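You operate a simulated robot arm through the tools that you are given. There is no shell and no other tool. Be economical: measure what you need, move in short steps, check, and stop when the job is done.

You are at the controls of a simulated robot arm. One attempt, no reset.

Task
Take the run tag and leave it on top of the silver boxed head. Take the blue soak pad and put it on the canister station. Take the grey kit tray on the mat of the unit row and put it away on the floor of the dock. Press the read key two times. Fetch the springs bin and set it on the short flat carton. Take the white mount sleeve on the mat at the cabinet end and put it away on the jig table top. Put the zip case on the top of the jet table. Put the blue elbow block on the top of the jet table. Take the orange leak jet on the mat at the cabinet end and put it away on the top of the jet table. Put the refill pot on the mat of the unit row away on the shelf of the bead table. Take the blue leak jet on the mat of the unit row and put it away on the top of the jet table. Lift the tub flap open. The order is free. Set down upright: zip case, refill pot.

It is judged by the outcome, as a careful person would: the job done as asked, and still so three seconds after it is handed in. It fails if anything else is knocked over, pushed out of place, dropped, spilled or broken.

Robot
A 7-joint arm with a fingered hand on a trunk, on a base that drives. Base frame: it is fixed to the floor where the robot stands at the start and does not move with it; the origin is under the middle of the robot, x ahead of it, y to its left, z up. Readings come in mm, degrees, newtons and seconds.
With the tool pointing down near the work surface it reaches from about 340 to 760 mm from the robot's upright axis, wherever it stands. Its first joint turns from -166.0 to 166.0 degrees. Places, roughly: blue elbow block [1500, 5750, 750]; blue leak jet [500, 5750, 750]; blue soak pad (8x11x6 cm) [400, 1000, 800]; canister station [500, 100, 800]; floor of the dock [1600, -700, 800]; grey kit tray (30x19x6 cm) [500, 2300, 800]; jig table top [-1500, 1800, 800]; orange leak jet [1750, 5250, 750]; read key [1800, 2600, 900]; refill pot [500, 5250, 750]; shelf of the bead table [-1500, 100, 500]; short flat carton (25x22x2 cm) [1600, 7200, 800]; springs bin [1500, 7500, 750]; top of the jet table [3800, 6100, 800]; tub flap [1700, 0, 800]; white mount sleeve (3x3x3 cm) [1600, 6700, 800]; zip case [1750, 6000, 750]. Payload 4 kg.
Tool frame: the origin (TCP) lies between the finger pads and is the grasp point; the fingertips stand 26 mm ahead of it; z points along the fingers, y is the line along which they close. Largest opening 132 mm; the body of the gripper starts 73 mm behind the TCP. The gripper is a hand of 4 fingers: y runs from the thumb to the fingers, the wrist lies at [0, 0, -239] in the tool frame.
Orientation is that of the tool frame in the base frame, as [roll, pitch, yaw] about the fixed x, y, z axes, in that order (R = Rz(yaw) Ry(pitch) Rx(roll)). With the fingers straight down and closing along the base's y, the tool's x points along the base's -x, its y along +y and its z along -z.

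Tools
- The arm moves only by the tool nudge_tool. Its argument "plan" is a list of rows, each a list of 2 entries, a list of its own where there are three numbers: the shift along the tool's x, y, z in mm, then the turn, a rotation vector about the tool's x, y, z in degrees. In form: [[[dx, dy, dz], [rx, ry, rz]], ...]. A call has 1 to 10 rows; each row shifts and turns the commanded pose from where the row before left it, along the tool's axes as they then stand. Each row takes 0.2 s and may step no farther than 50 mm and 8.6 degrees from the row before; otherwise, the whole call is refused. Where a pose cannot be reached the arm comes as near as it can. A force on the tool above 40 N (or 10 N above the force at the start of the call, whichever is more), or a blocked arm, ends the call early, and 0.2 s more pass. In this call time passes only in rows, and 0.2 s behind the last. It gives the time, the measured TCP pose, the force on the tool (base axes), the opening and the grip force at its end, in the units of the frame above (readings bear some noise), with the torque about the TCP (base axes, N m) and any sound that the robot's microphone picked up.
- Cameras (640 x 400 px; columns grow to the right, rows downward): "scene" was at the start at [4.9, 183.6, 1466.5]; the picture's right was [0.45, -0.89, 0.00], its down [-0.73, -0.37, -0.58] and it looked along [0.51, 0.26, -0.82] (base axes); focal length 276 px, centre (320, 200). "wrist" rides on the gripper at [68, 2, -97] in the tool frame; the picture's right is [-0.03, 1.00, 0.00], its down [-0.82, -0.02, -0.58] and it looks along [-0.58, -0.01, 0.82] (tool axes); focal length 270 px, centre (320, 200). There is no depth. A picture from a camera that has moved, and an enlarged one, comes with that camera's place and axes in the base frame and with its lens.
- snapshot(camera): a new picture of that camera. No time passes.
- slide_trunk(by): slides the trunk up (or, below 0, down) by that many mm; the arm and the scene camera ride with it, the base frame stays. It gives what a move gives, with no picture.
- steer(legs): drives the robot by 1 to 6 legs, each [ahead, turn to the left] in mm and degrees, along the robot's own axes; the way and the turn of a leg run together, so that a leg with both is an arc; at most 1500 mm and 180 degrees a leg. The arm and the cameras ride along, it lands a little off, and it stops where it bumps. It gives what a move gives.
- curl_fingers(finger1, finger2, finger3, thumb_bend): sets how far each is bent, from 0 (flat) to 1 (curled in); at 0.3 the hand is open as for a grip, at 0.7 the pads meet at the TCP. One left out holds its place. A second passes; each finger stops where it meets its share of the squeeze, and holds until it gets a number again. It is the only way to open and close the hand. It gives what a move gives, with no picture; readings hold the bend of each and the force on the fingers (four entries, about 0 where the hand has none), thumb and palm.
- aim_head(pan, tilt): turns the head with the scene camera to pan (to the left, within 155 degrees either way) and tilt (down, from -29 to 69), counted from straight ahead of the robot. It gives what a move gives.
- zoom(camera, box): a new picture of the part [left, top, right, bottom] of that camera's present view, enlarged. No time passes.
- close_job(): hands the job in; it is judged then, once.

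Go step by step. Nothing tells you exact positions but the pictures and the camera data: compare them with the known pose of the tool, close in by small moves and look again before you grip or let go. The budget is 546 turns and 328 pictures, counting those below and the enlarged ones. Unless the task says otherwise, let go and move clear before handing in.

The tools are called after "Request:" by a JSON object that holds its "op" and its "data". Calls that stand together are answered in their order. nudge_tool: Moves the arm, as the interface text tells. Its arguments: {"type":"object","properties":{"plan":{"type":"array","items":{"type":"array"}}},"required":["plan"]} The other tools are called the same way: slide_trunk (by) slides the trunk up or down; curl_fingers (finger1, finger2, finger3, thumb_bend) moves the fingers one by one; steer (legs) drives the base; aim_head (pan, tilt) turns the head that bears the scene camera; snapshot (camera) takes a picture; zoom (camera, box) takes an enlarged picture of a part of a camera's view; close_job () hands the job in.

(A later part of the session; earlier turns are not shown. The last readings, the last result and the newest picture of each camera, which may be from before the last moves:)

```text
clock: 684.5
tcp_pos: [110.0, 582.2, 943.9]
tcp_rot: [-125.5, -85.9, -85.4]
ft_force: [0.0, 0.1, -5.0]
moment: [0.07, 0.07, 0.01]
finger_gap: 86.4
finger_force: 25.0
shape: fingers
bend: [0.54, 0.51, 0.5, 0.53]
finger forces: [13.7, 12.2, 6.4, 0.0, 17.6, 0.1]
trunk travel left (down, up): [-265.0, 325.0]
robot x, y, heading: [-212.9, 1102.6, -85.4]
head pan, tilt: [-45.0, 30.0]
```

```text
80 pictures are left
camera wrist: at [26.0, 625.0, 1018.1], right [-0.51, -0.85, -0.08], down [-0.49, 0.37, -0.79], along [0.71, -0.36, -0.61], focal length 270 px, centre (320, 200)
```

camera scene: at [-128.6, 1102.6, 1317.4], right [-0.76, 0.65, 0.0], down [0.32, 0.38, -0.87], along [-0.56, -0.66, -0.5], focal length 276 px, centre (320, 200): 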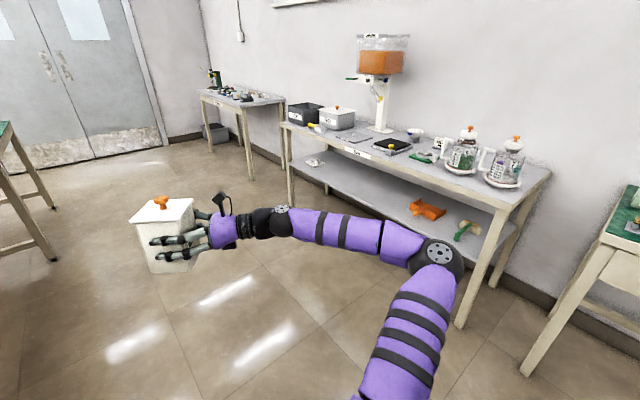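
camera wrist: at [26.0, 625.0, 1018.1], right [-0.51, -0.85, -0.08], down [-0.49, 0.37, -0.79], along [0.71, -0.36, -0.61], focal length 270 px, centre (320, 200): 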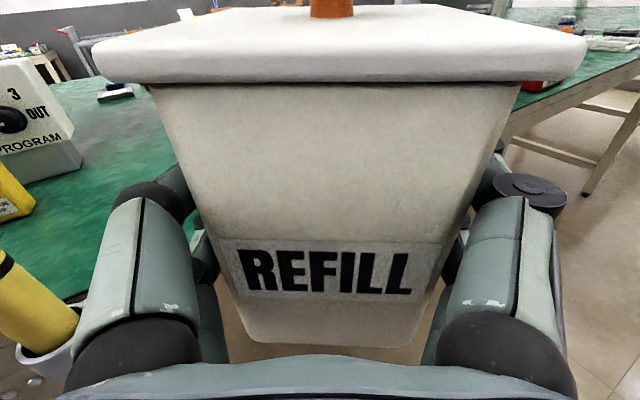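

This posture is reachable. I retract the pot closer, then test lowering the arm by about 110 mm.

Request:
{"op": "nudge_tool", "data": {"plan": [[[0, 0, -48], [0, 0, 0]], [[0, 0, -48], [0, 0, 0]], [[0, 0, -48], [0, 0, 0]], [[0, 0, -48], [0, 0, 0]], [[0, 0, -40], [0, 0, 0]]]}}

Request:
{"op": "nudge_tool", "data": {"plan": [[[-37, 0, 0], [0, 0, 0]], [[-37, 0, 0], [0, 0, 0]], [[-37, 0, 0], [0, 0, 0]]]}}

```text
clock: 685.7
tcp_pos: [-87.4, 701.6, 954.0]
tcp_rot: [-126.8, -85.9, -83.8]
ft_force: [-0.5, -0.3, -6.1]
moment: [0.06, 0.04, 0.02]
finger_gap: 86.2
finger_force: 24.5
shape: fingers
bend: [0.54, 0.51, 0.5, 0.53]
finger forces: [13.3, 11.7, 6.4, 0.0, 17.2, 0.1]
trunk travel left (down, up): [-265.0, 325.0]
robot x, y, heading: [-216.3, 1103.1, -85.2]
head pan, tilt: [-45.0, 30.0]
```

```text
clock: 686.5
tcp_pos: [-96.1, 677.3, 901.4]
tcp_rot: [-126.7, -85.8, -84.0]
ft_force: [0.4, -0.4, -4.9]
moment: [0.04, 0.06, 0.01]
finger_gap: 86.3
finger_force: 25.0
shape: fingers
bend: [0.54, 0.51, 0.5, 0.53]
finger forces: [13.4, 11.8, 6.4, 0.0, 17.3, 0.0]
out of reach, approached as far as the arm can: row 1, 2, 3
trunk travel left (down, up): [-265.0, 325.0]
robot x, y, heading: [-220.5, 1104.0, -85.1]
head pan, tilt: [-45.0, 30.0]
```

Request:
{"op": "nudge_tool", "data": {"plan": [[[0, 0, 45], [0, 0, 0]], [[0, 0, 45], [0, 0, 0]]]}}

Request:
{"op": "nudge_tool", "data": {"plan": [[[0, 0, 45], [0, 0, 0]], [[0, 0, 45], [0, 0, 0]]]}}

```text
clock: 687.1
tcp_pos: [-20.7, 633.1, 902.6]
tcp_rot: [-127.3, -85.6, -83.5]
ft_force: [-0.7, -1.0, -6.1]
moment: [0.06, 0.05, -0.03]
finger_gap: 86.2
finger_force: 24.5
shape: fingers
bend: [0.54, 0.51, 0.5, 0.53]
finger forces: [13.2, 11.6, 6.2, 0.0, 17.2, 0.0]
out of reach, approached as far as the arm can: row 1, 2
trunk travel left (down, up): [-265.0, 325.0]
robot x, y, heading: [-217.8, 1101.4, -85.4]
head pan, tilt: [-45.0, 30.0]
```

```text
clock: 687.7
tcp_pos: [55.9, 588.0, 907.9]
tcp_rot: [-128.3, -85.6, -82.5]
ft_force: [-1.9, 0.4, -5.0]
moment: [0.09, 0.05, -0.01]
finger_gap: 85.8
finger_force: 24.3
shape: fingers
bend: [0.54, 0.51, 0.5, 0.53]
finger forces: [13.0, 11.6, 6.4, 0.1, 17.0, 0.0]
out of reach, approached as far as the arm can: row 1
trunk travel left (down, up): [-265.0, 325.0]
robot x, y, heading: [-211.2, 1101.2, -85.4]
head pan, tilt: [-45.0, 30.0]
```

Camera-up cannot reach low enough horizontally; pitched 30° down it can. I will set the pot briefly on a free bench spot near (440,600) and regrip it pitched. I raise first and drive there.

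Request:
{"op": "slide_trunk", "data": {"by": 150}}

Request:
{"op": "steer", "data": {"legs": [[0, 30], [230, 0], [0, -3]]}}

Request:
{"op": "aim_head", "data": {"pan": 40, "tilt": 45}}

Request:
{"op": "snapshot", "data": {"camera": "scene"}}

```text
clock: 689.5
tcp_pos: [56.5, 586.2, 1057.9]
tcp_rot: [-128.6, -85.5, -82.2]
ft_force: [0.0, -0.4, -4.9]
moment: [0.07, 0.04, 0.01]
finger_gap: 86.3
finger_force: 23.8
shape: fingers
bend: [0.54, 0.51, 0.5, 0.53]
finger forces: [12.9, 11.6, 6.3, 0.0, 17.0, 0.0]
trunk travel left (down, up): [-415.0, 175.0]
robot x, y, heading: [-218.3, 1100.2, -85.1]
head pan, tilt: [-45.0, 30.0]
```

```text
clock: 693.1
tcp_pos: [391.8, 584.6, 1058.1]
tcp_rot: [-128.7, -85.6, -54.8]
ft_force: [-0.4, -0.6, -4.9]
moment: [0.01, 0.07, 0.01]
finger_gap: 85.6
finger_force: 24.1
shape: fingers
bend: [0.54, 0.51, 0.5, 0.53]
finger forces: [13.0, 11.7, 6.3, 0.0, 16.8, 0.0]
trunk travel left (down, up): [-415.0, 175.0]
robot x, y, heading: [-87.6, 915.2, -58.2]
head pan, tilt: [-45.0, 30.0]
```

```text
clock: 694.7
tcp_pos: [391.3, 584.5, 1058.8]
tcp_rot: [-128.6, -85.4, -55.0]
ft_force: [-0.6, -0.5, -5.4]
moment: [0.06, 0.08, 0.01]
finger_gap: 85.8
finger_force: 23.1
shape: fingers
bend: [0.54, 0.51, 0.5, 0.53]
finger forces: [13.0, 11.6, 6.3, 0.0, 16.9, 0.1]
trunk travel left (down, up): [-415.0, 175.0]
robot x, y, heading: [-89.4, 913.4, -58.3]
head pan, tilt: [40.0, 45.0]
```

```text
79 pictures are left
camera scene: at [88.4, 1020.3, 1444.8], right [-0.31, -0.95, 0.0], down [-0.67, 0.22, -0.71], along [0.67, -0.22, -0.71], focal length 276 px, centre (320, 200)
```

scene: 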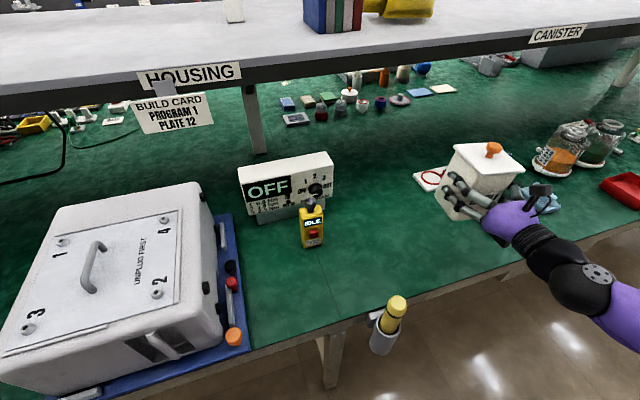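

Request:
{"op": "nudge_tool", "data": {"plan": [[[0, 0, 30], [0, 0, 0]], [[0, 0, 30], [0, 0, 0]]]}}

Request:
{"op": "slide_trunk", "data": {"by": -150}}

Request:
{"op": "snapshot", "data": {"camera": "scene"}}

```text
clock: 695.3
tcp_pos: [452.4, 580.3, 1058.2]
tcp_rot: [-131.1, -85.0, -52.5]
ft_force: [0.0, -0.4, -5.6]
moment: [0.0, 0.07, 0.0]
finger_gap: 85.9
finger_force: 23.7
shape: fingers
bend: [0.54, 0.51, 0.5, 0.53]
finger forces: [12.9, 11.5, 6.3, 0.0, 16.8, 0.0]
trunk travel left (down, up): [-415.0, 175.0]
robot x, y, heading: [-87.1, 915.0, -58.2]
head pan, tilt: [40.0, 45.0]
```

```text
clock: 697.0
tcp_pos: [452.1, 581.4, 906.5]
tcp_rot: [-131.1, -85.0, -52.4]
ft_force: [-0.8, 0.3, -5.7]
moment: [0.07, 0.05, 0.01]
finger_gap: 85.8
finger_force: 24.2
shape: fingers
bend: [0.54, 0.51, 0.5, 0.53]
finger forces: [12.9, 11.5, 6.3, 0.1, 16.7, 0.0]
trunk travel left (down, up): [-265.0, 325.0]
robot x, y, heading: [-85.2, 919.1, -58.0]
head pan, tilt: [40.0, 45.0]
```

```text
78 pictures are left
camera scene: at [88.4, 1020.4, 1294.8], right [-0.31, -0.95, 0.0], down [-0.67, 0.22, -0.71], along [0.67, -0.22, -0.71], focal length 276 px, centre (320, 200)
```

scene: 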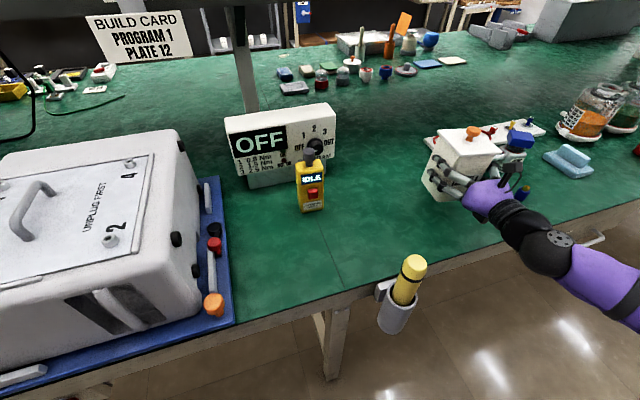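

Request:
{"op": "slide_trunk", "data": {"by": -45}}

Request:
{"op": "slide_trunk", "data": {"by": -6}}

Request:
{"op": "slide_trunk", "data": {"by": -4}}

```text
clock: 697.9
tcp_pos: [452.3, 583.3, 862.1]
tcp_rot: [-131.1, -85.0, -52.4]
ft_force: [0.4, -0.1, -5.8]
moment: [0.05, 0.07, 0.01]
finger_gap: 86.0
finger_force: 23.7
shape: fingers
bend: [0.54, 0.51, 0.5, 0.53]
finger forces: [12.9, 11.5, 6.3, 0.1, 16.7, 0.0]
trunk travel left (down, up): [-220.0, 370.0]
robot x, y, heading: [-84.1, 914.3, -58.2]
head pan, tilt: [40.0, 45.0]
```

```text
clock: 698.4
tcp_pos: [453.0, 582.6, 855.6]
tcp_rot: [-131.2, -85.0, -52.4]
ft_force: [-0.5, 0.5, -5.8]
moment: [0.03, 0.04, 0.01]
finger_gap: 85.8
finger_force: 23.5
shape: fingers
bend: [0.54, 0.51, 0.5, 0.53]
finger forces: [12.8, 11.5, 6.3, 0.0, 16.7, 0.1]
trunk travel left (down, up): [-214.0, 376.0]
robot x, y, heading: [-90.0, 914.8, -58.3]
head pan, tilt: [40.0, 45.0]
```

```text
clock: 699.0
tcp_pos: [451.8, 582.2, 855.1]
tcp_rot: [-130.9, -85.2, -52.6]
ft_force: [1.7, 0.9, 9.3]
moment: [-0.55, 0.21, 0.07]
finger_gap: 85.8
finger_force: 24.6
shape: fingers
bend: [0.54, 0.51, 0.5, 0.53]
finger forces: [11.4, 12.0, 6.1, 0.1, 17.9, 0.0]
trunk travel left (down, up): [-210.0, 380.0]
robot x, y, heading: [-87.1, 914.4, -58.0]
head pan, tilt: [40.0, 45.0]
```

Contact. I release the pot and retreat.

Request:
{"op": "curl_fingers", "data": {"finger1": 0.3, "finger2": 0.3, "finger3": 0.3, "thumb_bend": 0.3}}

Request:
{"op": "nudge_tool", "data": {"plan": [[[0, 0, -40], [0, 0, 0]], [[0, 0, -45], [0, 0, 0]], [[0, 0, -45], [0, 0, 0]]]}}

Request:
{"op": "slide_trunk", "data": {"by": 100}}

Request:
{"op": "nudge_tool", "data": {"plan": [[[0, 0, 0], [0, -8, 0]], [[0, 0, 0], [0, -8, 0]], [[0, 0, 0], [0, -8, 0]], [[0, 0, 0], [0, -8, 0]]]}}

Request:
{"op": "snapshot", "data": {"camera": "wrist"}}

```text
clock: 700.0
tcp_pos: [451.4, 581.0, 852.9]
tcp_rot: [-131.0, -84.9, -52.7]
ft_force: [0.2, -0.7, -0.6]
moment: [-0.04, -0.03, 0.02]
finger_gap: 132.3
finger_force: 0.0
shape: fingers
bend: [0.3, 0.3, 0.3, 0.3]
finger forces: [0.1, 0.0, 0.1, 0.0, 0.0, 0.1]
trunk travel left (down, up): [-210.0, 380.0]
robot x, y, heading: [-91.9, 916.0, -58.0]
head pan, tilt: [40.0, 45.0]
```

```text
clock: 700.8
tcp_pos: [323.1, 589.3, 863.0]
tcp_rot: [-131.2, -85.0, -52.3]
ft_force: [0.4, -0.2, -0.3]
moment: [0.03, 0.03, 0.01]
finger_gap: 132.6
finger_force: 0.1
shape: fingers
bend: [0.3, 0.3, 0.3, 0.3]
finger forces: [0.0, 0.0, 0.0, 0.0, 0.0, 0.1]
trunk travel left (down, up): [-210.0, 380.0]
robot x, y, heading: [-92.2, 915.8, -58.1]
head pan, tilt: [40.0, 45.0]
```

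```text
clock: 702.1
tcp_pos: [323.1, 588.6, 961.3]
tcp_rot: [-131.0, -84.9, -52.6]
ft_force: [0.3, 0.6, -0.3]
moment: [-0.01, -0.02, 0.01]
finger_gap: 132.6
finger_force: 0.1
shape: fingers
bend: [0.3, 0.3, 0.3, 0.3]
finger forces: [0.0, 0.1, 0.0, 0.0, 0.0, 0.1]
trunk travel left (down, up): [-310.0, 280.0]
robot x, y, heading: [-89.0, 915.3, -58.3]
head pan, tilt: [40.0, 45.0]
```

```text
clock: 703.1
tcp_pos: [323.2, 588.7, 961.9]
tcp_rot: [-173.4, -54.4, -9.1]
ft_force: [-0.7, -0.1, 0.5]
moment: [0.01, 0.02, 0.02]
finger_gap: 132.8
finger_force: 0.1
shape: fingers
bend: [0.3, 0.3, 0.3, 0.3]
finger forces: [0.0, 0.1, 0.0, 0.1, 0.0, 0.1]
trunk travel left (down, up): [-310.0, 280.0]
robot x, y, heading: [-88.8, 914.6, -58.4]
head pan, tilt: [40.0, 45.0]
```

```text
77 pictures are left
camera wrist: at [282.3, 581.2, 1075.2], right [-0.08, -0.99, -0.09], down [-0.94, 0.1, -0.33], along [0.34, 0.06, -0.94], focal length 270 px, centre (320, 200)
```

wrist: 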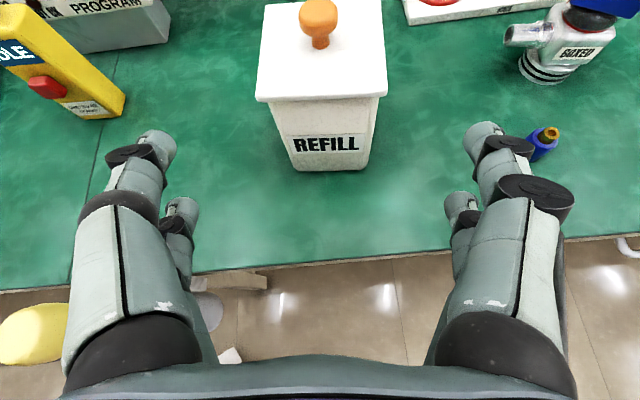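

The pot stands free. I test whether this pitched posture reaches low enough.

Request:
{"op": "nudge_tool", "data": {"plan": [[[-34, 0, 24], [0, 0, 0]], [[-34, 0, 24], [0, 0, 0]], [[-30, 0, 21], [0, 0, 0]]]}}

```text
clock: 703.9
tcp_pos: [323.2, 596.2, 840.2]
tcp_rot: [-173.6, -54.5, -9.0]
ft_force: [0.0, 0.3, 0.2]
moment: [-0.03, 0.01, 0.0]
finger_gap: 132.7
finger_force: 0.0
shape: fingers
bend: [0.3, 0.3, 0.3, 0.3]
finger forces: [0.1, 0.0, 0.0, 0.1, 0.0, 0.0]
trunk travel left (down, up): [-310.0, 280.0]
robot x, y, heading: [-84.8, 917.2, -58.0]
head pan, tilt: [40.0, 45.0]
```

It does. I approach the pot with the pitched hand.

Request:
{"op": "nudge_tool", "data": {"plan": [[[25, 5, 35], [0, 0, 0]], [[25, 5, 35], [0, 0, 0]]]}}

Request:
{"op": "snapshot", "data": {"camera": "wrist"}}

Request:
{"op": "snapshot", "data": {"camera": "scene"}}

```text
clock: 704.5
tcp_pos: [409.4, 576.4, 838.7]
tcp_rot: [-173.5, -54.5, -9.1]
ft_force: [-0.2, -0.5, -0.8]
moment: [0.03, 0.0, 0.0]
finger_gap: 132.6
finger_force: 0.2
shape: fingers
bend: [0.3, 0.3, 0.3, 0.3]
finger forces: [0.0, 0.1, 0.0, 0.0, 0.0, 0.0]
trunk travel left (down, up): [-310.0, 280.0]
robot x, y, heading: [-87.0, 916.3, -58.1]
head pan, tilt: [40.0, 45.0]
```

```text
76 pictures are left
camera wrist: at [368.0, 571.4, 952.4], right [-0.08, -0.99, -0.09], down [-0.94, 0.1, -0.33], along [0.34, 0.05, -0.94], focal length 270 px, centre (320, 200)
```

wrist: 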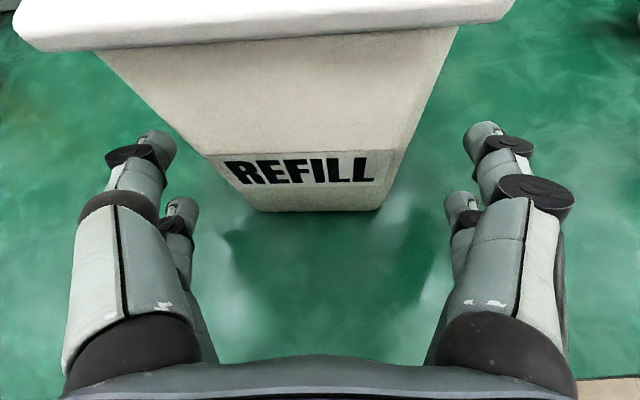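

```text
75 pictures are left
camera scene: at [87.5, 1020.7, 1339.8], right [-0.31, -0.95, 0.0], down [-0.67, 0.22, -0.71], along [0.67, -0.22, -0.71], focal length 276 px, centre (320, 200)
```

scene: 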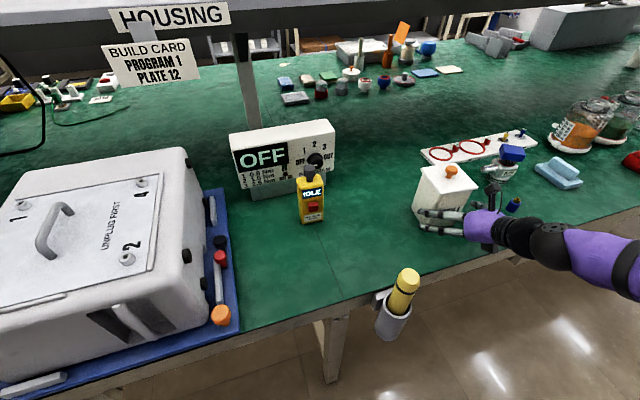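

I correct a 5° roll and a 9 mm lateral offset, then advance.

Request:
{"op": "nudge_tool", "data": {"plan": [[[0, -9, 0], [0, 0, -5.2]]]}}

Request:
{"op": "snapshot", "data": {"camera": "wrist"}}

```text
clock: 704.9
tcp_pos: [409.0, 588.6, 839.2]
tcp_rot: [179.1, -54.8, 0.1]
ft_force: [-0.1, 0.4, -0.7]
moment: [-0.01, -0.03, 0.0]
finger_gap: 132.6
finger_force: 0.0
shape: fingers
bend: [0.3, 0.3, 0.3, 0.3]
finger forces: [0.0, 0.1, 0.0, 0.0, 0.0, 0.0]
trunk travel left (down, up): [-310.0, 280.0]
robot x, y, heading: [-88.0, 918.8, -58.3]
head pan, tilt: [40.0, 45.0]
```

```text
74 pictures are left
camera wrist: at [369.3, 587.4, 953.9], right [-0.03, -1.0, -0.01], down [-0.94, 0.03, -0.33], along [0.33, 0.0, -0.94], focal length 270 px, centre (320, 200)
```

wrist: 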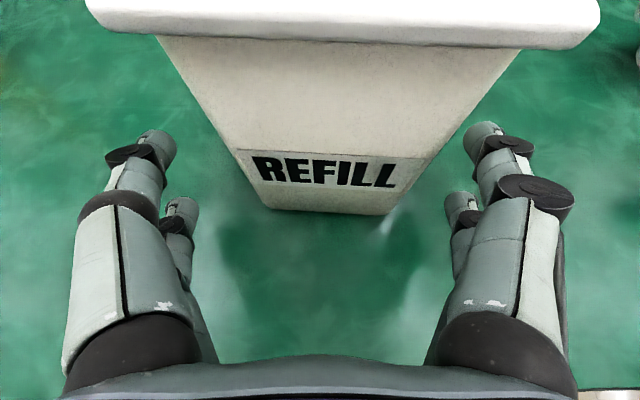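

Request:
{"op": "nudge_tool", "data": {"plan": [[[13, 2, 19], [0, 0, 0]], [[14, 2, 19], [0, 0, 0]]]}}

Request:
{"op": "curl_fingers", "data": {"finger1": 0.6, "finger2": 0.6, "finger3": 0.6, "thumb_bend": 0.6}}

Request:
{"op": "slide_trunk", "data": {"by": 30}}

Request:
{"op": "snapshot", "data": {"camera": "wrist"}}

Request:
{"op": "snapshot", "data": {"camera": "scene"}}

```text
clock: 705.5
tcp_pos: [456.2, 585.7, 840.5]
tcp_rot: [179.1, -54.8, -0.2]
ft_force: [0.1, 0.0, 0.7]
moment: [0.01, 0.0, 0.02]
finger_gap: 133.3
finger_force: 0.2
shape: fingers
bend: [0.3, 0.3, 0.3, 0.3]
finger forces: [0.1, 0.1, 0.0, 0.0, 0.1, 0.0]
trunk travel left (down, up): [-310.0, 280.0]
robot x, y, heading: [-88.6, 914.8, -58.0]
head pan, tilt: [40.0, 45.0]
```

```text
clock: 706.5
tcp_pos: [456.4, 585.1, 841.7]
tcp_rot: [179.2, -54.8, 0.0]
ft_force: [0.1, 2.5, 1.5]
moment: [0.41, -0.16, 0.08]
finger_gap: 86.9
finger_force: 25.8
shape: fingers
bend: [0.56, 0.43, 0.45, 0.52]
finger forces: [15.2, 9.3, 6.8, 0.0, 20.2, 0.1]
trunk travel left (down, up): [-310.0, 280.0]
robot x, y, heading: [-91.6, 913.6, -57.9]
head pan, tilt: [40.0, 45.0]
```

```text
clock: 707.2
tcp_pos: [456.1, 584.7, 870.8]
tcp_rot: [179.2, -54.7, 0.0]
ft_force: [0.5, 0.2, -5.3]
moment: [-0.01, 0.18, 0.0]
finger_gap: 86.7
finger_force: 24.8
shape: fingers
bend: [0.56, 0.43, 0.45, 0.52]
finger forces: [14.6, 10.1, 6.2, 0.0, 19.0, 0.0]
trunk travel left (down, up): [-340.0, 250.0]
robot x, y, heading: [-83.9, 919.4, -58.1]
head pan, tilt: [40.0, 45.0]
```

```text
73 pictures are left
camera wrist: at [416.4, 583.8, 984.2], right [-0.03, -1.0, -0.01], down [-0.94, 0.03, -0.33], along [0.33, 0.0, -0.94], focal length 270 px, centre (320, 200)
```

wrist: 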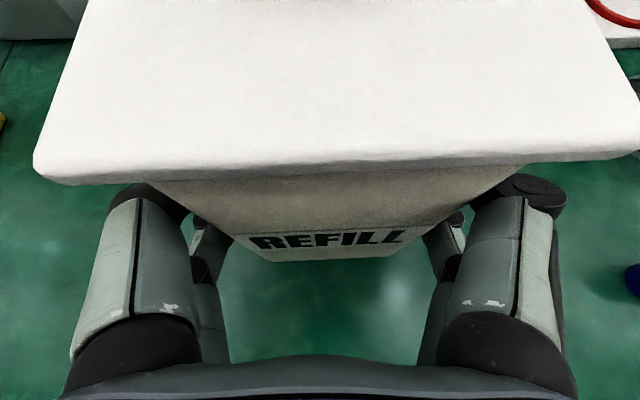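

```text
72 pictures are left
camera scene: at [88.6, 1020.3, 1369.7], right [-0.31, -0.95, 0.0], down [-0.67, 0.22, -0.71], along [0.67, -0.22, -0.71], focal length 276 px, centre (320, 200)
```

scene: 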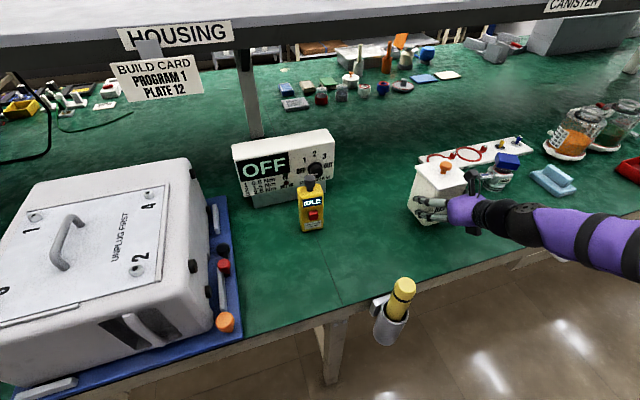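

The pot is held upright by the pitched grip. I raise, retract it, and head to the bead table.

Request:
{"op": "slide_trunk", "data": {"by": 120}}

Request:
{"op": "nudge_tool", "data": {"plan": [[[-27, 0, -38], [0, 0, 0]], [[-27, 0, -38], [0, 0, 0]], [[-27, 0, -38], [0, 0, 0]], [[-27, 0, -38], [0, 0, 0]]]}}

Request:
{"op": "snapshot", "data": {"camera": "wrist"}}

```text
clock: 708.8
tcp_pos: [455.7, 585.7, 990.3]
tcp_rot: [179.2, -54.9, -0.2]
ft_force: [-0.3, 0.5, -5.8]
moment: [0.03, 0.15, 0.01]
finger_gap: 86.7
finger_force: 25.2
shape: fingers
bend: [0.56, 0.43, 0.45, 0.52]
finger forces: [14.4, 9.9, 6.1, 0.0, 19.0, 0.1]
trunk travel left (down, up): [-460.0, 130.0]
robot x, y, heading: [-87.4, 915.3, -58.2]
head pan, tilt: [40.0, 45.0]
```

```text
clock: 709.8
tcp_pos: [270.7, 587.7, 989.1]
tcp_rot: [179.1, -54.8, 0.1]
ft_force: [0.3, 0.0, -5.7]
moment: [0.06, 0.13, 0.0]
finger_gap: 86.9
finger_force: 24.7
shape: fingers
bend: [0.56, 0.43, 0.45, 0.52]
finger forces: [13.8, 10.0, 6.0, 0.0, 18.6, 0.0]
trunk travel left (down, up): [-460.0, 130.0]
robot x, y, heading: [-88.3, 914.7, -58.2]
head pan, tilt: [40.0, 45.0]
```

```text
71 pictures are left
camera wrist: at [230.0, 587.4, 1103.1], right [-0.03, -1.0, -0.01], down [-0.94, 0.03, -0.33], along [0.33, 0.0, -0.94], focal length 270 px, centre (320, 200)
```

wrist: 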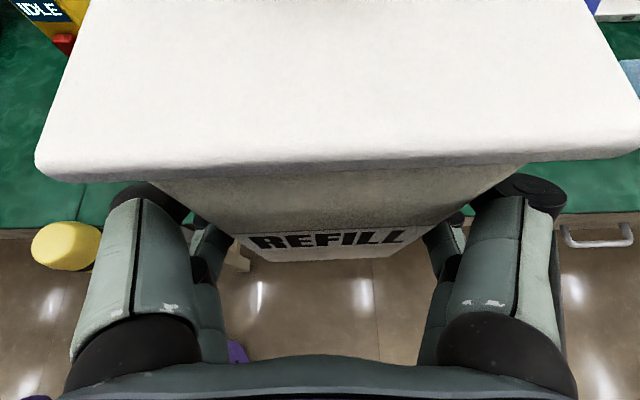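

Request:
{"op": "steer", "data": {"legs": [[0, -40.3], [1000, 0], [872, 0], [0, 110], [0, 110.5]]}}

Request:
{"op": "aim_head", "data": {"pan": 20, "tilt": 30}}

Request:
{"op": "snapshot", "data": {"camera": "scene"}}

```text
clock: 730.4
tcp_pos: [-718.1, -650.6, 989.0]
tcp_rot: [179.2, -54.9, -178.7]
ft_force: [-1.0, 0.2, -5.2]
moment: [-0.02, -0.16, -0.02]
finger_gap: 85.7
finger_force: 21.4
shape: fingers
bend: [0.56, 0.43, 0.46, 0.52]
finger forces: [11.6, 10.1, 5.5, 0.0, 16.0, 0.1]
trunk travel left (down, up): [-460.0, 130.0]
robot x, y, heading: [-348.2, -972.7, 123.3]
head pan, tilt: [40.0, 45.0]
```

```text
clock: 731.2
tcp_pos: [-718.6, -650.5, 989.8]
tcp_rot: [179.2, -54.8, -178.6]
ft_force: [0.7, -0.5, -6.1]
moment: [0.01, -0.14, 0.01]
finger_gap: 85.9
finger_force: 21.3
shape: fingers
bend: [0.56, 0.43, 0.46, 0.52]
finger forces: [11.9, 10.1, 5.7, 0.1, 16.1, 0.0]
trunk travel left (down, up): [-460.0, 130.0]
robot x, y, heading: [-351.2, -967.8, 123.0]
head pan, tilt: [20.0, 30.0]
```

```text
70 pictures are left
camera scene: at [-519.1, -1050.0, 1512.3], right [0.6, 0.8, 0.0], down [0.4, -0.3, -0.87], along [-0.69, 0.52, -0.5], focal length 276 px, centre (320, 200)
```

scene: 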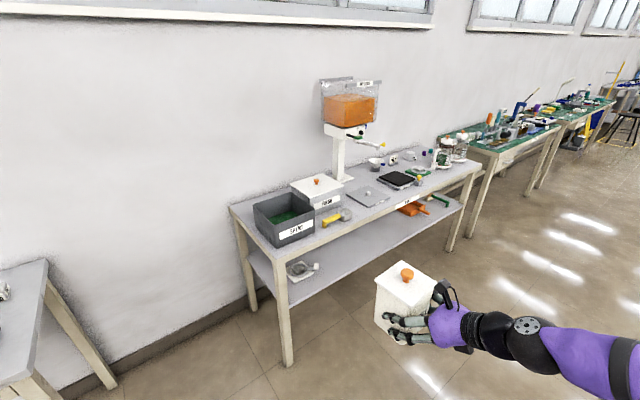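

Request:
{"op": "curl_fingers", "data": {"finger1": 0.62, "finger2": 0.55, "finger3": 0.55, "thumb_bend": 0.6}}

Request:
{"op": "steer", "data": {"legs": [[839, 0]]}}

Request:
{"op": "aim_head", "data": {"pan": 55, "tilt": 40}}

Request:
{"op": "snapshot", "data": {"camera": "scene"}}

Request:
{"op": "snapshot", "data": {"camera": "wrist"}}

```text
clock: 732.2
tcp_pos: [-720.3, -648.8, 989.9]
tcp_rot: [179.1, -54.8, -178.7]
ft_force: [0.7, 0.6, -5.2]
moment: [-0.01, -0.16, -0.03]
finger_gap: 85.6
finger_force: 21.1
shape: fingers
bend: [0.56, 0.43, 0.47, 0.52]
finger forces: [12.7, 8.6, 5.6, 0.1, 15.8, 0.0]
trunk travel left (down, up): [-460.0, 130.0]
robot x, y, heading: [-350.3, -971.5, 123.1]
head pan, tilt: [20.0, 30.0]
```

```text
clock: 736.7
tcp_pos: [-1175.0, 63.1, 990.2]
tcp_rot: [179.2, -54.7, -179.3]
ft_force: [1.0, 0.4, -5.9]
moment: [-0.04, -0.14, 0.01]
finger_gap: 86.1
finger_force: 21.0
shape: fingers
bend: [0.56, 0.43, 0.47, 0.52]
finger forces: [12.6, 8.6, 5.6, 0.0, 15.9, 0.0]
trunk travel left (down, up): [-460.0, 130.0]
robot x, y, heading: [-807.7, -256.2, 122.4]
head pan, tilt: [20.0, 30.0]
```

```text
clock: 737.7
tcp_pos: [-1174.7, 61.7, 990.0]
tcp_rot: [179.2, -54.9, -179.3]
ft_force: [-0.1, -0.8, -5.4]
moment: [-0.02, -0.17, -0.02]
finger_gap: 85.7
finger_force: 21.1
shape: fingers
bend: [0.56, 0.43, 0.47, 0.52]
finger forces: [12.4, 8.6, 5.6, 0.1, 15.7, 0.0]
trunk travel left (down, up): [-460.0, 130.0]
robot x, y, heading: [-808.6, -260.6, 122.7]
head pan, tilt: [55.0, 40.0]
```

```text
69 pictures are left
camera scene: at [-991.4, -390.9, 1497.0], right [0.04, 1.0, 0.0], down [0.64, -0.03, -0.77], along [-0.77, 0.03, -0.64], focal length 276 px, centre (320, 200)
```

scene: 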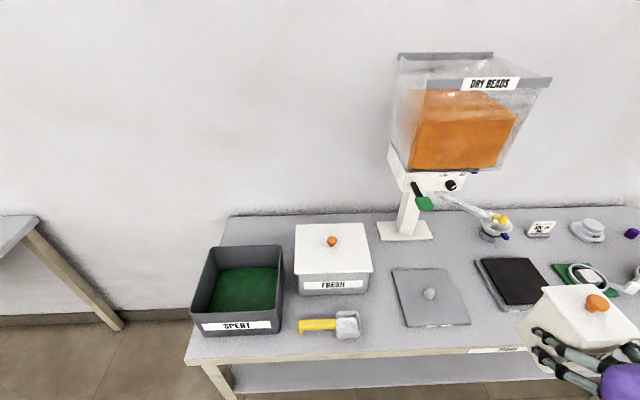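

```text
68 pictures are left
camera wrist: at [-1135.4, 62.6, 1103.0], right [0.01, 1.0, -0.01], down [0.94, -0.02, -0.33], along [-0.33, -0.01, -0.94], focal length 270 px, centre (320, 200)
```

wrist: 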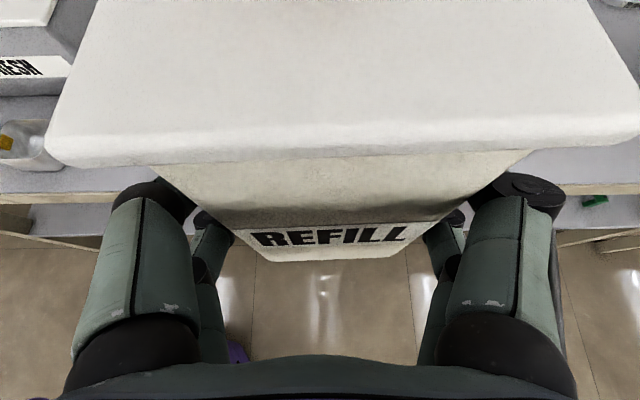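

The pot is in front of the shelf opening, clear of the table edge (x≈−1262). I lower the trunk.

Request:
{"op": "slide_trunk", "data": {"by": -200}}

Request:
{"op": "slide_trunk", "data": {"by": -200}}

Request:
{"op": "snapshot", "data": {"camera": "wrist"}}

Request:
{"op": "aim_head", "data": {"pan": 55, "tilt": 50}}

Request:
{"op": "snapshot", "data": {"camera": "scene"}}

```text
clock: 739.9
tcp_pos: [-1174.1, 63.1, 789.6]
tcp_rot: [179.3, -54.8, -179.2]
ft_force: [0.2, 0.1, -5.4]
moment: [-0.05, -0.16, -0.01]
finger_gap: 85.4
finger_force: 21.2
shape: fingers
bend: [0.56, 0.43, 0.47, 0.52]
finger forces: [12.5, 8.7, 5.6, 0.0, 15.7, 0.0]
trunk travel left (down, up): [-260.0, 330.0]
robot x, y, heading: [-807.2, -260.2, 122.7]
head pan, tilt: [55.0, 40.0]
```

```text
clock: 742.1
tcp_pos: [-1173.6, 61.8, 589.9]
tcp_rot: [179.2, -54.7, -179.3]
ft_force: [-0.2, -0.6, -5.2]
moment: [0.0, -0.19, 0.02]
finger_gap: 85.5
finger_force: 21.3
shape: fingers
bend: [0.56, 0.43, 0.47, 0.52]
finger forces: [12.6, 8.6, 5.6, 0.0, 15.8, 0.0]
trunk travel left (down, up): [-60.0, 530.0]
robot x, y, heading: [-809.9, -263.0, 122.8]
head pan, tilt: [55.0, 40.0]
```

```text
67 pictures are left
camera wrist: at [-1135.3, 62.5, 703.1], right [0.01, 1.0, -0.01], down [0.94, -0.02, -0.33], along [-0.33, -0.01, -0.94], focal length 270 px, centre (320, 200)
```

wrist: 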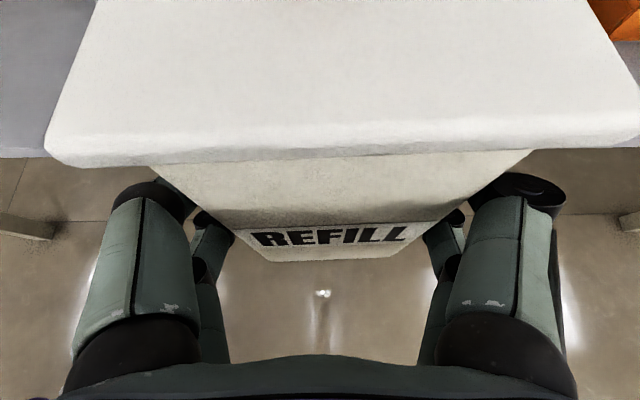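

```text
clock: 742.8
tcp_pos: [-1174.7, 62.1, 589.8]
tcp_rot: [179.2, -54.8, -179.2]
ft_force: [-0.2, 0.1, -5.7]
moment: [-0.02, -0.19, 0.04]
finger_gap: 85.6
finger_force: 21.6
shape: fingers
bend: [0.56, 0.43, 0.47, 0.52]
finger forces: [12.5, 8.7, 5.6, 0.0, 15.6, 0.0]
trunk travel left (down, up): [-60.0, 530.0]
robot x, y, heading: [-811.0, -260.0, 122.5]
head pan, tilt: [55.0, 50.0]
```

```text
66 pictures are left
camera scene: at [-983.3, -391.4, 1082.9], right [0.04, 1.0, 0.0], down [0.77, -0.03, -0.64], along [-0.64, 0.03, -0.77], focal length 276 px, centre (320, 200)
```

scene: 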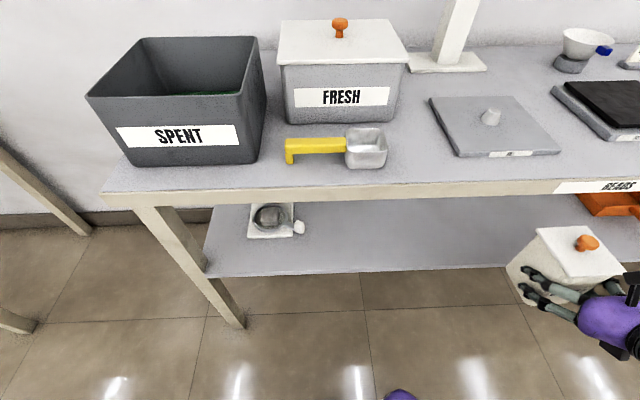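

The shelf looks to be near z≈460, the apron's lower edge ≈727. I lower 45 mm more and check before sliding in.

Request:
{"op": "slide_trunk", "data": {"by": -48}}

Request:
{"op": "zoom", "data": {"camera": "scene", "box": [400, 160, 640, 360]}}

Request:
{"op": "snapshot", "data": {"camera": "wrist"}}

```text
clock: 743.7
tcp_pos: [-1174.7, 62.2, 541.8]
tcp_rot: [179.2, -54.7, -179.3]
ft_force: [0.2, 1.0, -5.0]
moment: [-0.05, -0.14, 0.01]
finger_gap: 85.7
finger_force: 21.5
shape: fingers
bend: [0.56, 0.43, 0.47, 0.52]
finger forces: [12.5, 8.8, 5.6, 0.1, 15.7, 0.0]
trunk travel left (down, up): [-12.0, 578.0]
robot x, y, heading: [-811.1, -259.2, 122.6]
head pan, tilt: [55.0, 50.0]
```

```text
2.00 times, centred on (520, 260) of scene
camera zoom: at [-983.3, -391.4, 1034.8], right [0.04, 1.0, 0.0], down [0.77, -0.03, -0.64], along [-0.64, 0.03, -0.77], focal length 551 px, centre (-80, 80)
```

zoom: 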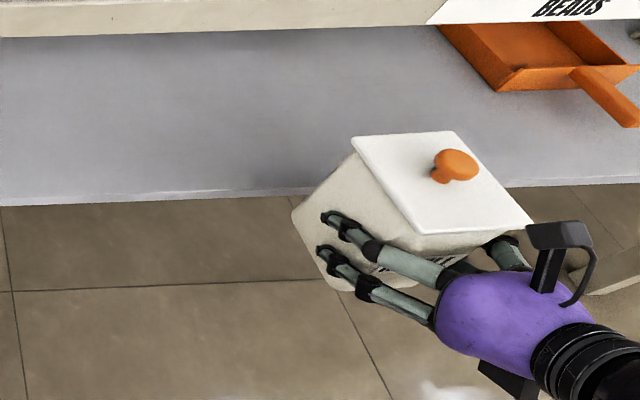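

```text
64 pictures are left
camera wrist: at [-1135.3, 62.4, 655.0], right [0.01, 1.0, -0.01], down [0.94, -0.02, -0.33], along [-0.33, -0.01, -0.94], focal length 270 px, centre (320, 200)
```

wrist: 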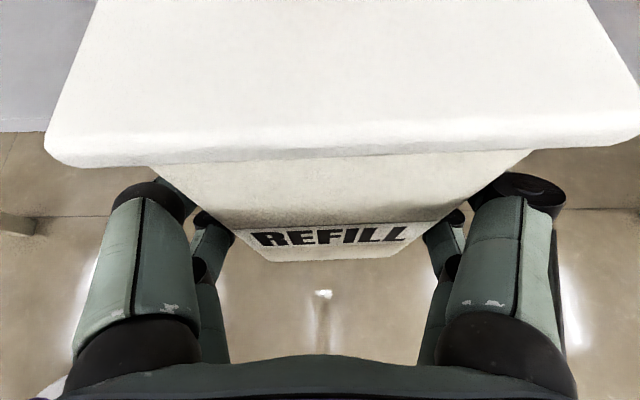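

The shelf measures z≈441 with its edge at x≈−1276, and the pot bottom is at about 483. I slide it in.

Request:
{"op": "nudge_tool", "data": {"plan": [[[22.6, 0, 31.8], [0, 0, 0]], [[22.6, 0, 31.8], [0, 0, 0]]]}}

Request:
{"op": "snapshot", "data": {"camera": "wrist"}}

Request:
{"op": "zoom", "data": {"camera": "scene", "box": [400, 160, 640, 360]}}

```text
clock: 744.3
tcp_pos: [-1252.6, 61.1, 540.5]
tcp_rot: [179.2, -54.7, -179.4]
ft_force: [-0.7, 0.6, -5.1]
moment: [-0.04, -0.14, 0.01]
finger_gap: 85.5
finger_force: 21.0
shape: fingers
bend: [0.56, 0.43, 0.47, 0.52]
finger forces: [12.6, 8.6, 5.5, 0.1, 15.6, 0.0]
trunk travel left (down, up): [-12.0, 578.0]
robot x, y, heading: [-811.8, -258.4, 122.8]
head pan, tilt: [55.0, 50.0]
```

```text
63 pictures are left
camera wrist: at [-1213.5, 61.7, 654.2], right [0.01, 1.0, -0.01], down [0.94, -0.02, -0.33], along [-0.33, -0.01, -0.94], focal length 270 px, centre (320, 200)
```

wrist: 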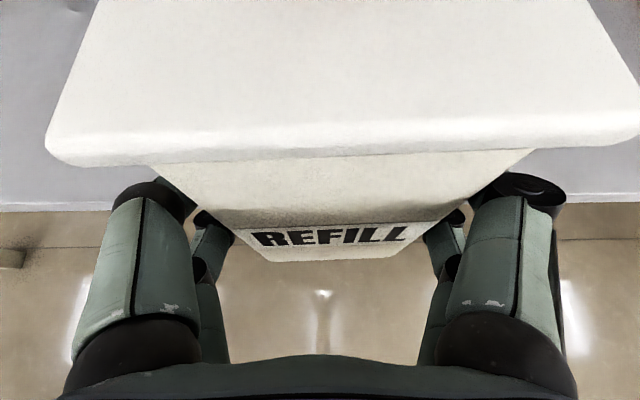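

```text
2.00 times, centred on (520, 260) of scene
camera zoom: at [-983.1, -391.4, 1034.9], right [0.04, 1.0, 0.0], down [0.77, -0.03, -0.64], along [-0.64, 0.03, -0.77], focal length 551 px, centre (-80, 80)
```

zoom: 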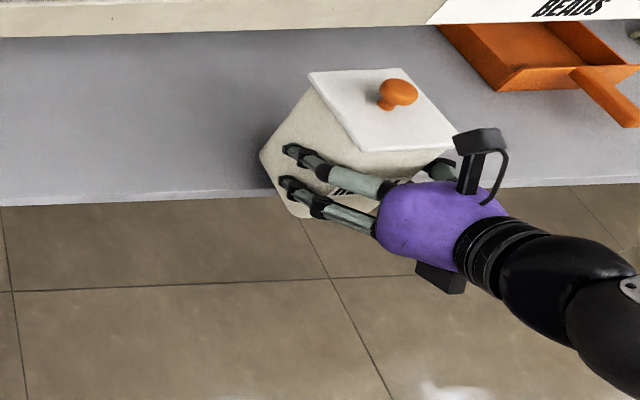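

Request:
{"op": "nudge_tool", "data": {"plan": [[[22.6, 0, 31.8], [0, 0, 0]], [[22.6, 0, 31.8], [0, 0, 0]], [[20, 0, 28], [0, 0, 0]]]}}

Request:
{"op": "zoom", "data": {"camera": "scene", "box": [400, 160, 640, 360]}}

```text
clock: 745.1
tcp_pos: [-1367.1, 60.4, 543.7]
tcp_rot: [179.3, -54.7, -179.4]
ft_force: [-1.6, 0.0, -5.0]
moment: [-0.03, -0.16, 0.01]
finger_gap: 85.5
finger_force: 20.6
shape: fingers
bend: [0.56, 0.43, 0.47, 0.52]
finger forces: [12.4, 8.7, 5.5, 0.0, 15.6, 0.0]
trunk travel left (down, up): [-12.0, 578.0]
robot x, y, heading: [-807.5, -260.4, 122.7]
head pan, tilt: [55.0, 50.0]
```

```text
2.00 times, centred on (520, 260) of scene
camera zoom: at [-983.3, -391.4, 1034.9], right [0.04, 1.0, 0.0], down [0.77, -0.03, -0.64], along [-0.64, 0.03, -0.77], focal length 551 px, centre (-80, 80)
```

zoom: 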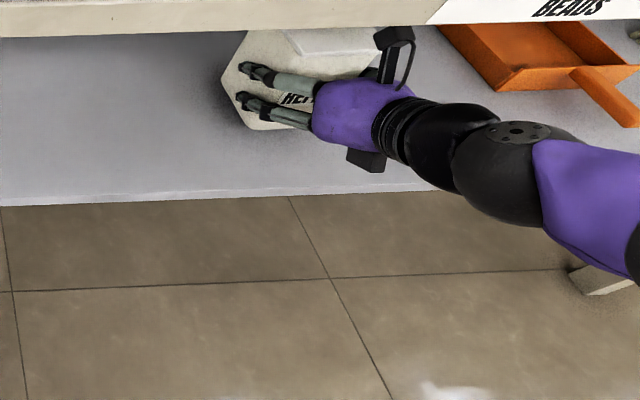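

Inside over the shelf. I lower in small steps until contact.

Request:
{"op": "nudge_tool", "data": {"plan": [[[-16, 0, 12], [0, 0, 0]]]}}

Request:
{"op": "nudge_tool", "data": {"plan": [[[-6, 0, 4.3], [0, 0, 0]]]}}

Request:
{"op": "nudge_tool", "data": {"plan": [[[-4, 0, 2.9], [0, 0, 0]]]}}

```text
clock: 745.5
tcp_pos: [-1367.7, 61.4, 522.6]
tcp_rot: [179.0, -54.8, -179.2]
ft_force: [2.3, 0.2, -0.9]
moment: [-0.24, 0.08, 0.08]
finger_gap: 86.0
finger_force: 22.1
shape: fingers
bend: [0.56, 0.43, 0.47, 0.52]
finger forces: [13.7, 8.5, 5.7, 0.1, 15.7, 0.1]
trunk travel left (down, up): [-12.0, 578.0]
robot x, y, heading: [-808.1, -259.7, 122.7]
head pan, tilt: [55.0, 50.0]
```

```text
clock: 745.9
tcp_pos: [-1366.8, 62.5, 520.3]
tcp_rot: [178.8, -55.1, -178.9]
ft_force: [6.4, -1.4, 23.6]
moment: [-0.25, 0.68, 0.26]
finger_gap: 85.6
finger_force: 23.7
shape: fingers
bend: [0.57, 0.43, 0.47, 0.52]
finger forces: [16.5, 8.6, 6.0, 0.0, 16.5, 0.1]
trunk travel left (down, up): [-12.0, 578.0]
robot x, y, heading: [-810.5, -260.0, 122.9]
head pan, tilt: [55.0, 50.0]
```

```text
clock: 746.3
tcp_pos: [-1366.4, 62.5, 513.1]
tcp_rot: [178.7, -55.1, -178.9]
ft_force: [3.4, -1.7, 32.4]
moment: [-0.01, 0.53, 0.26]
finger_gap: 86.3
finger_force: 22.6
shape: fingers
bend: [0.57, 0.43, 0.47, 0.53]
finger forces: [13.3, 8.8, 6.2, 0.0, 16.2, 0.0]
trunk travel left (down, up): [-12.0, 578.0]
robot x, y, heading: [-805.8, -257.9, 122.5]
head pan, tilt: [55.0, 50.0]
```

Firm contact. I ease up a little and check the pot's attitude before releasing.

Request:
{"op": "nudge_tool", "data": {"plan": [[[4, 0, -2.9], [0, 0, 0]]]}}

Request:
{"op": "snapshot", "data": {"camera": "wrist"}}

Request:
{"op": "zoom", "data": {"camera": "scene", "box": [460, 160, 620, 260]}}

```text
clock: 746.7
tcp_pos: [-1365.4, 60.7, 515.2]
tcp_rot: [179.3, -54.6, -179.3]
ft_force: [-5.5, 0.1, 13.0]
moment: [0.07, 0.46, 0.13]
finger_gap: 86.3
finger_force: 21.5
shape: fingers
bend: [0.57, 0.42, 0.47, 0.53]
finger forces: [12.2, 9.7, 5.4, 0.0, 15.5, 0.0]
trunk travel left (down, up): [-12.0, 578.0]
robot x, y, heading: [-804.5, -262.0, 122.8]
head pan, tilt: [55.0, 50.0]
```

```text
60 pictures are left
camera wrist: at [-1326.5, 61.9, 628.2], right [0.01, 1.0, -0.01], down [0.94, -0.02, -0.33], along [-0.33, -0.01, -0.94], focal length 270 px, centre (320, 200)
```

wrist: 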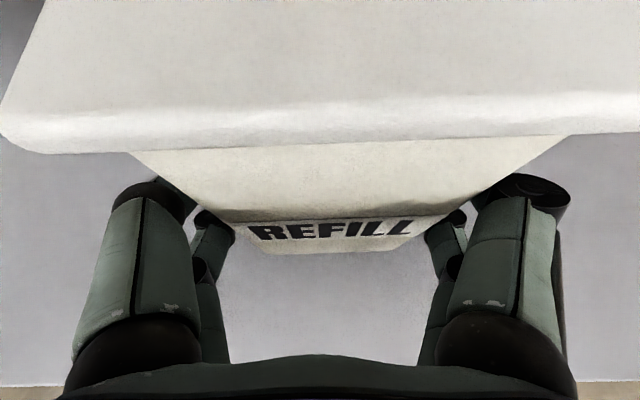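

```text
4.00 times, centred on (540, 210) of scene
camera zoom: at [-982.8, -391.8, 1034.6], right [0.04, 1.0, 0.0], down [0.77, -0.03, -0.64], along [-0.64, 0.03, -0.77], focal length 1102 px, centre (-560, 160)
```

zoom: 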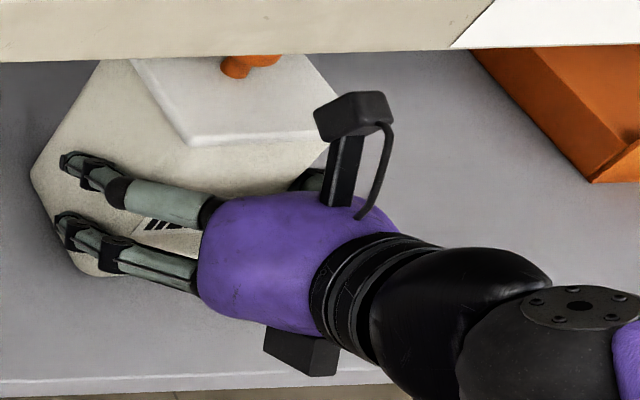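

Seated on the shelf. I open and withdraw horizontally.

Request:
{"op": "curl_fingers", "data": {"finger1": 0.32, "finger2": 0.3, "finger3": 0.3, "thumb_bend": 0.3}}

Request:
{"op": "nudge_tool", "data": {"plan": [[[-22, 0, -32], [0, 0, 0]], [[-22, 0, -32], [0, 0, 0]], [[-22, 0, -32], [0, 0, 0]], [[-22, 0, -32], [0, 0, 0]], [[-22, 0, -32], [0, 0, 0]]]}}

Request:
{"op": "snapshot", "data": {"camera": "wrist"}}

Request:
{"op": "snapshot", "data": {"camera": "scene"}}

```text
clock: 747.7
tcp_pos: [-1364.8, 62.6, 514.5]
tcp_rot: [179.2, -54.8, -179.3]
ft_force: [-0.2, -0.5, 0.8]
moment: [-0.01, 0.0, 0.01]
finger_gap: 129.4
finger_force: 0.0
shape: fingers
bend: [0.32, 0.3, 0.3, 0.3]
finger forces: [0.0, 0.0, 0.0, 0.1, 0.0, 0.0]
trunk travel left (down, up): [-12.0, 578.0]
robot x, y, heading: [-810.7, -260.5, 122.7]
head pan, tilt: [55.0, 50.0]
```

```text
clock: 748.9
tcp_pos: [-1172.6, 61.3, 518.6]
tcp_rot: [179.0, -54.8, -179.2]
ft_force: [-1.1, -0.4, -0.2]
moment: [0.03, -0.02, -0.01]
finger_gap: 129.1
finger_force: 0.0
shape: fingers
bend: [0.32, 0.3, 0.3, 0.3]
finger forces: [0.0, 0.1, 0.0, 0.0, 0.1, 0.0]
trunk travel left (down, up): [-12.0, 578.0]
robot x, y, heading: [-810.9, -262.2, 122.8]
head pan, tilt: [55.0, 50.0]
```

```text
58 pictures are left
camera wrist: at [-1132.8, 61.6, 631.9], right [0.01, 1.0, -0.01], down [0.94, -0.02, -0.33], along [-0.33, -0.01, -0.94], focal length 270 px, centre (320, 200)
```

wrist: 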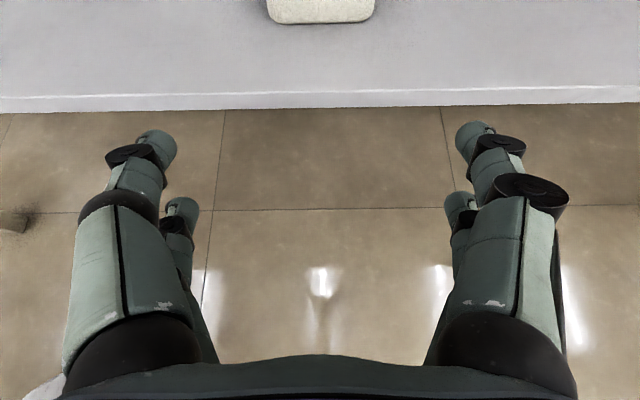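

```text
57 pictures are left
camera scene: at [-983.2, -391.5, 1034.9], right [0.04, 1.0, 0.0], down [0.77, -0.03, -0.64], along [-0.64, 0.03, -0.77], focal length 276 px, centre (320, 200)
```

scene: 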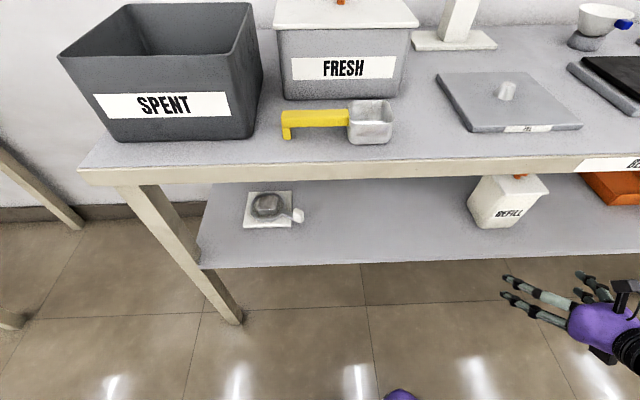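

The refill pot stands upright on the shelf. Now I back off, raise the trunk and return the hand to its normal downward pose.

Request:
{"op": "steer", "data": {"legs": [[-350, 0]]}}

Request:
{"op": "slide_trunk", "data": {"by": 438}}

Request:
{"op": "nudge_tool", "data": {"plan": [[[0, 0, 0], [0, -7.9, 0]], [[0, 0, 0], [0, -7.9, 0]], [[0, 0, 0], [0, -7.9, 0]], [[0, 0, 0], [0, -7.9, 0]], [[0, 0, 0], [0, -7.9, 0]], [[0, 0, 0], [0, -7.9, 0]], [[0, 0, 0], [0, -7.8, 0]]]}}

Request:
{"op": "nudge_tool", "data": {"plan": [[[0, 0, 0], [0, 0, 8.5]], [[0, 0, 0], [0, 0, 8.5]], [[0, 0, 0], [0, 0, 8.5]], [[0, 0, 0], [0, 0, 8.5]], [[0, 0, 0], [0, 0, 8.5]], [[0, 0, 0], [0, 0, 8.5]], [[0, 0, 0], [0, 0, 8.5]], [[0, 0, 0], [0, 0, 8.5]], [[0, 0, 0], [0, 0, 8.5]], [[0, 0, 0], [0, 0, 8.5]]]}}

```text
clock: 751.2
tcp_pos: [-985.1, -234.4, 517.4]
tcp_rot: [179.3, -54.9, -178.8]
ft_force: [0.4, -0.4, 0.1]
moment: [-0.04, 0.0, 0.02]
finger_gap: 129.3
finger_force: 0.0
shape: fingers
bend: [0.32, 0.3, 0.3, 0.3]
finger forces: [0.0, 0.1, 0.1, 0.0, 0.0, 0.0]
trunk travel left (down, up): [-12.0, 578.0]
robot x, y, heading: [-616.6, -550.4, 123.1]
head pan, tilt: [55.0, 50.0]
```

```text
refused: 438 is not a number from -400 to 400
```

```text
clock: 752.8
tcp_pos: [-975.7, -241.9, 519.6]
tcp_rot: [179.7, -19.8, -179.2]
ft_force: [-0.3, -0.2, -0.9]
moment: [0.01, -0.02, -0.01]
finger_gap: 129.7
finger_force: 0.1
shape: fingers
bend: [0.32, 0.3, 0.3, 0.3]
finger forces: [0.0, 0.0, 0.0, 0.0, 0.0, 0.0]
out of reach, approached as far as the arm can: row 5, 6, 7
trunk travel left (down, up): [-12.0, 578.0]
robot x, y, heading: [-621.9, -554.6, 123.3]
head pan, tilt: [55.0, 50.0]
```

```text
clock: 755.0
tcp_pos: [-975.9, -240.1, 519.2]
tcp_rot: [-160.3, -2.0, 95.2]
ft_force: [-0.2, 0.3, -0.2]
moment: [0.03, -0.03, -0.04]
finger_gap: 129.3
finger_force: 0.0
shape: fingers
bend: [0.32, 0.3, 0.3, 0.3]
finger forces: [0.0, 0.0, 0.0, 0.0, 0.0, 0.0]
trunk travel left (down, up): [-12.0, 578.0]
robot x, y, heading: [-612.9, -554.5, 122.9]
head pan, tilt: [55.0, 50.0]
```

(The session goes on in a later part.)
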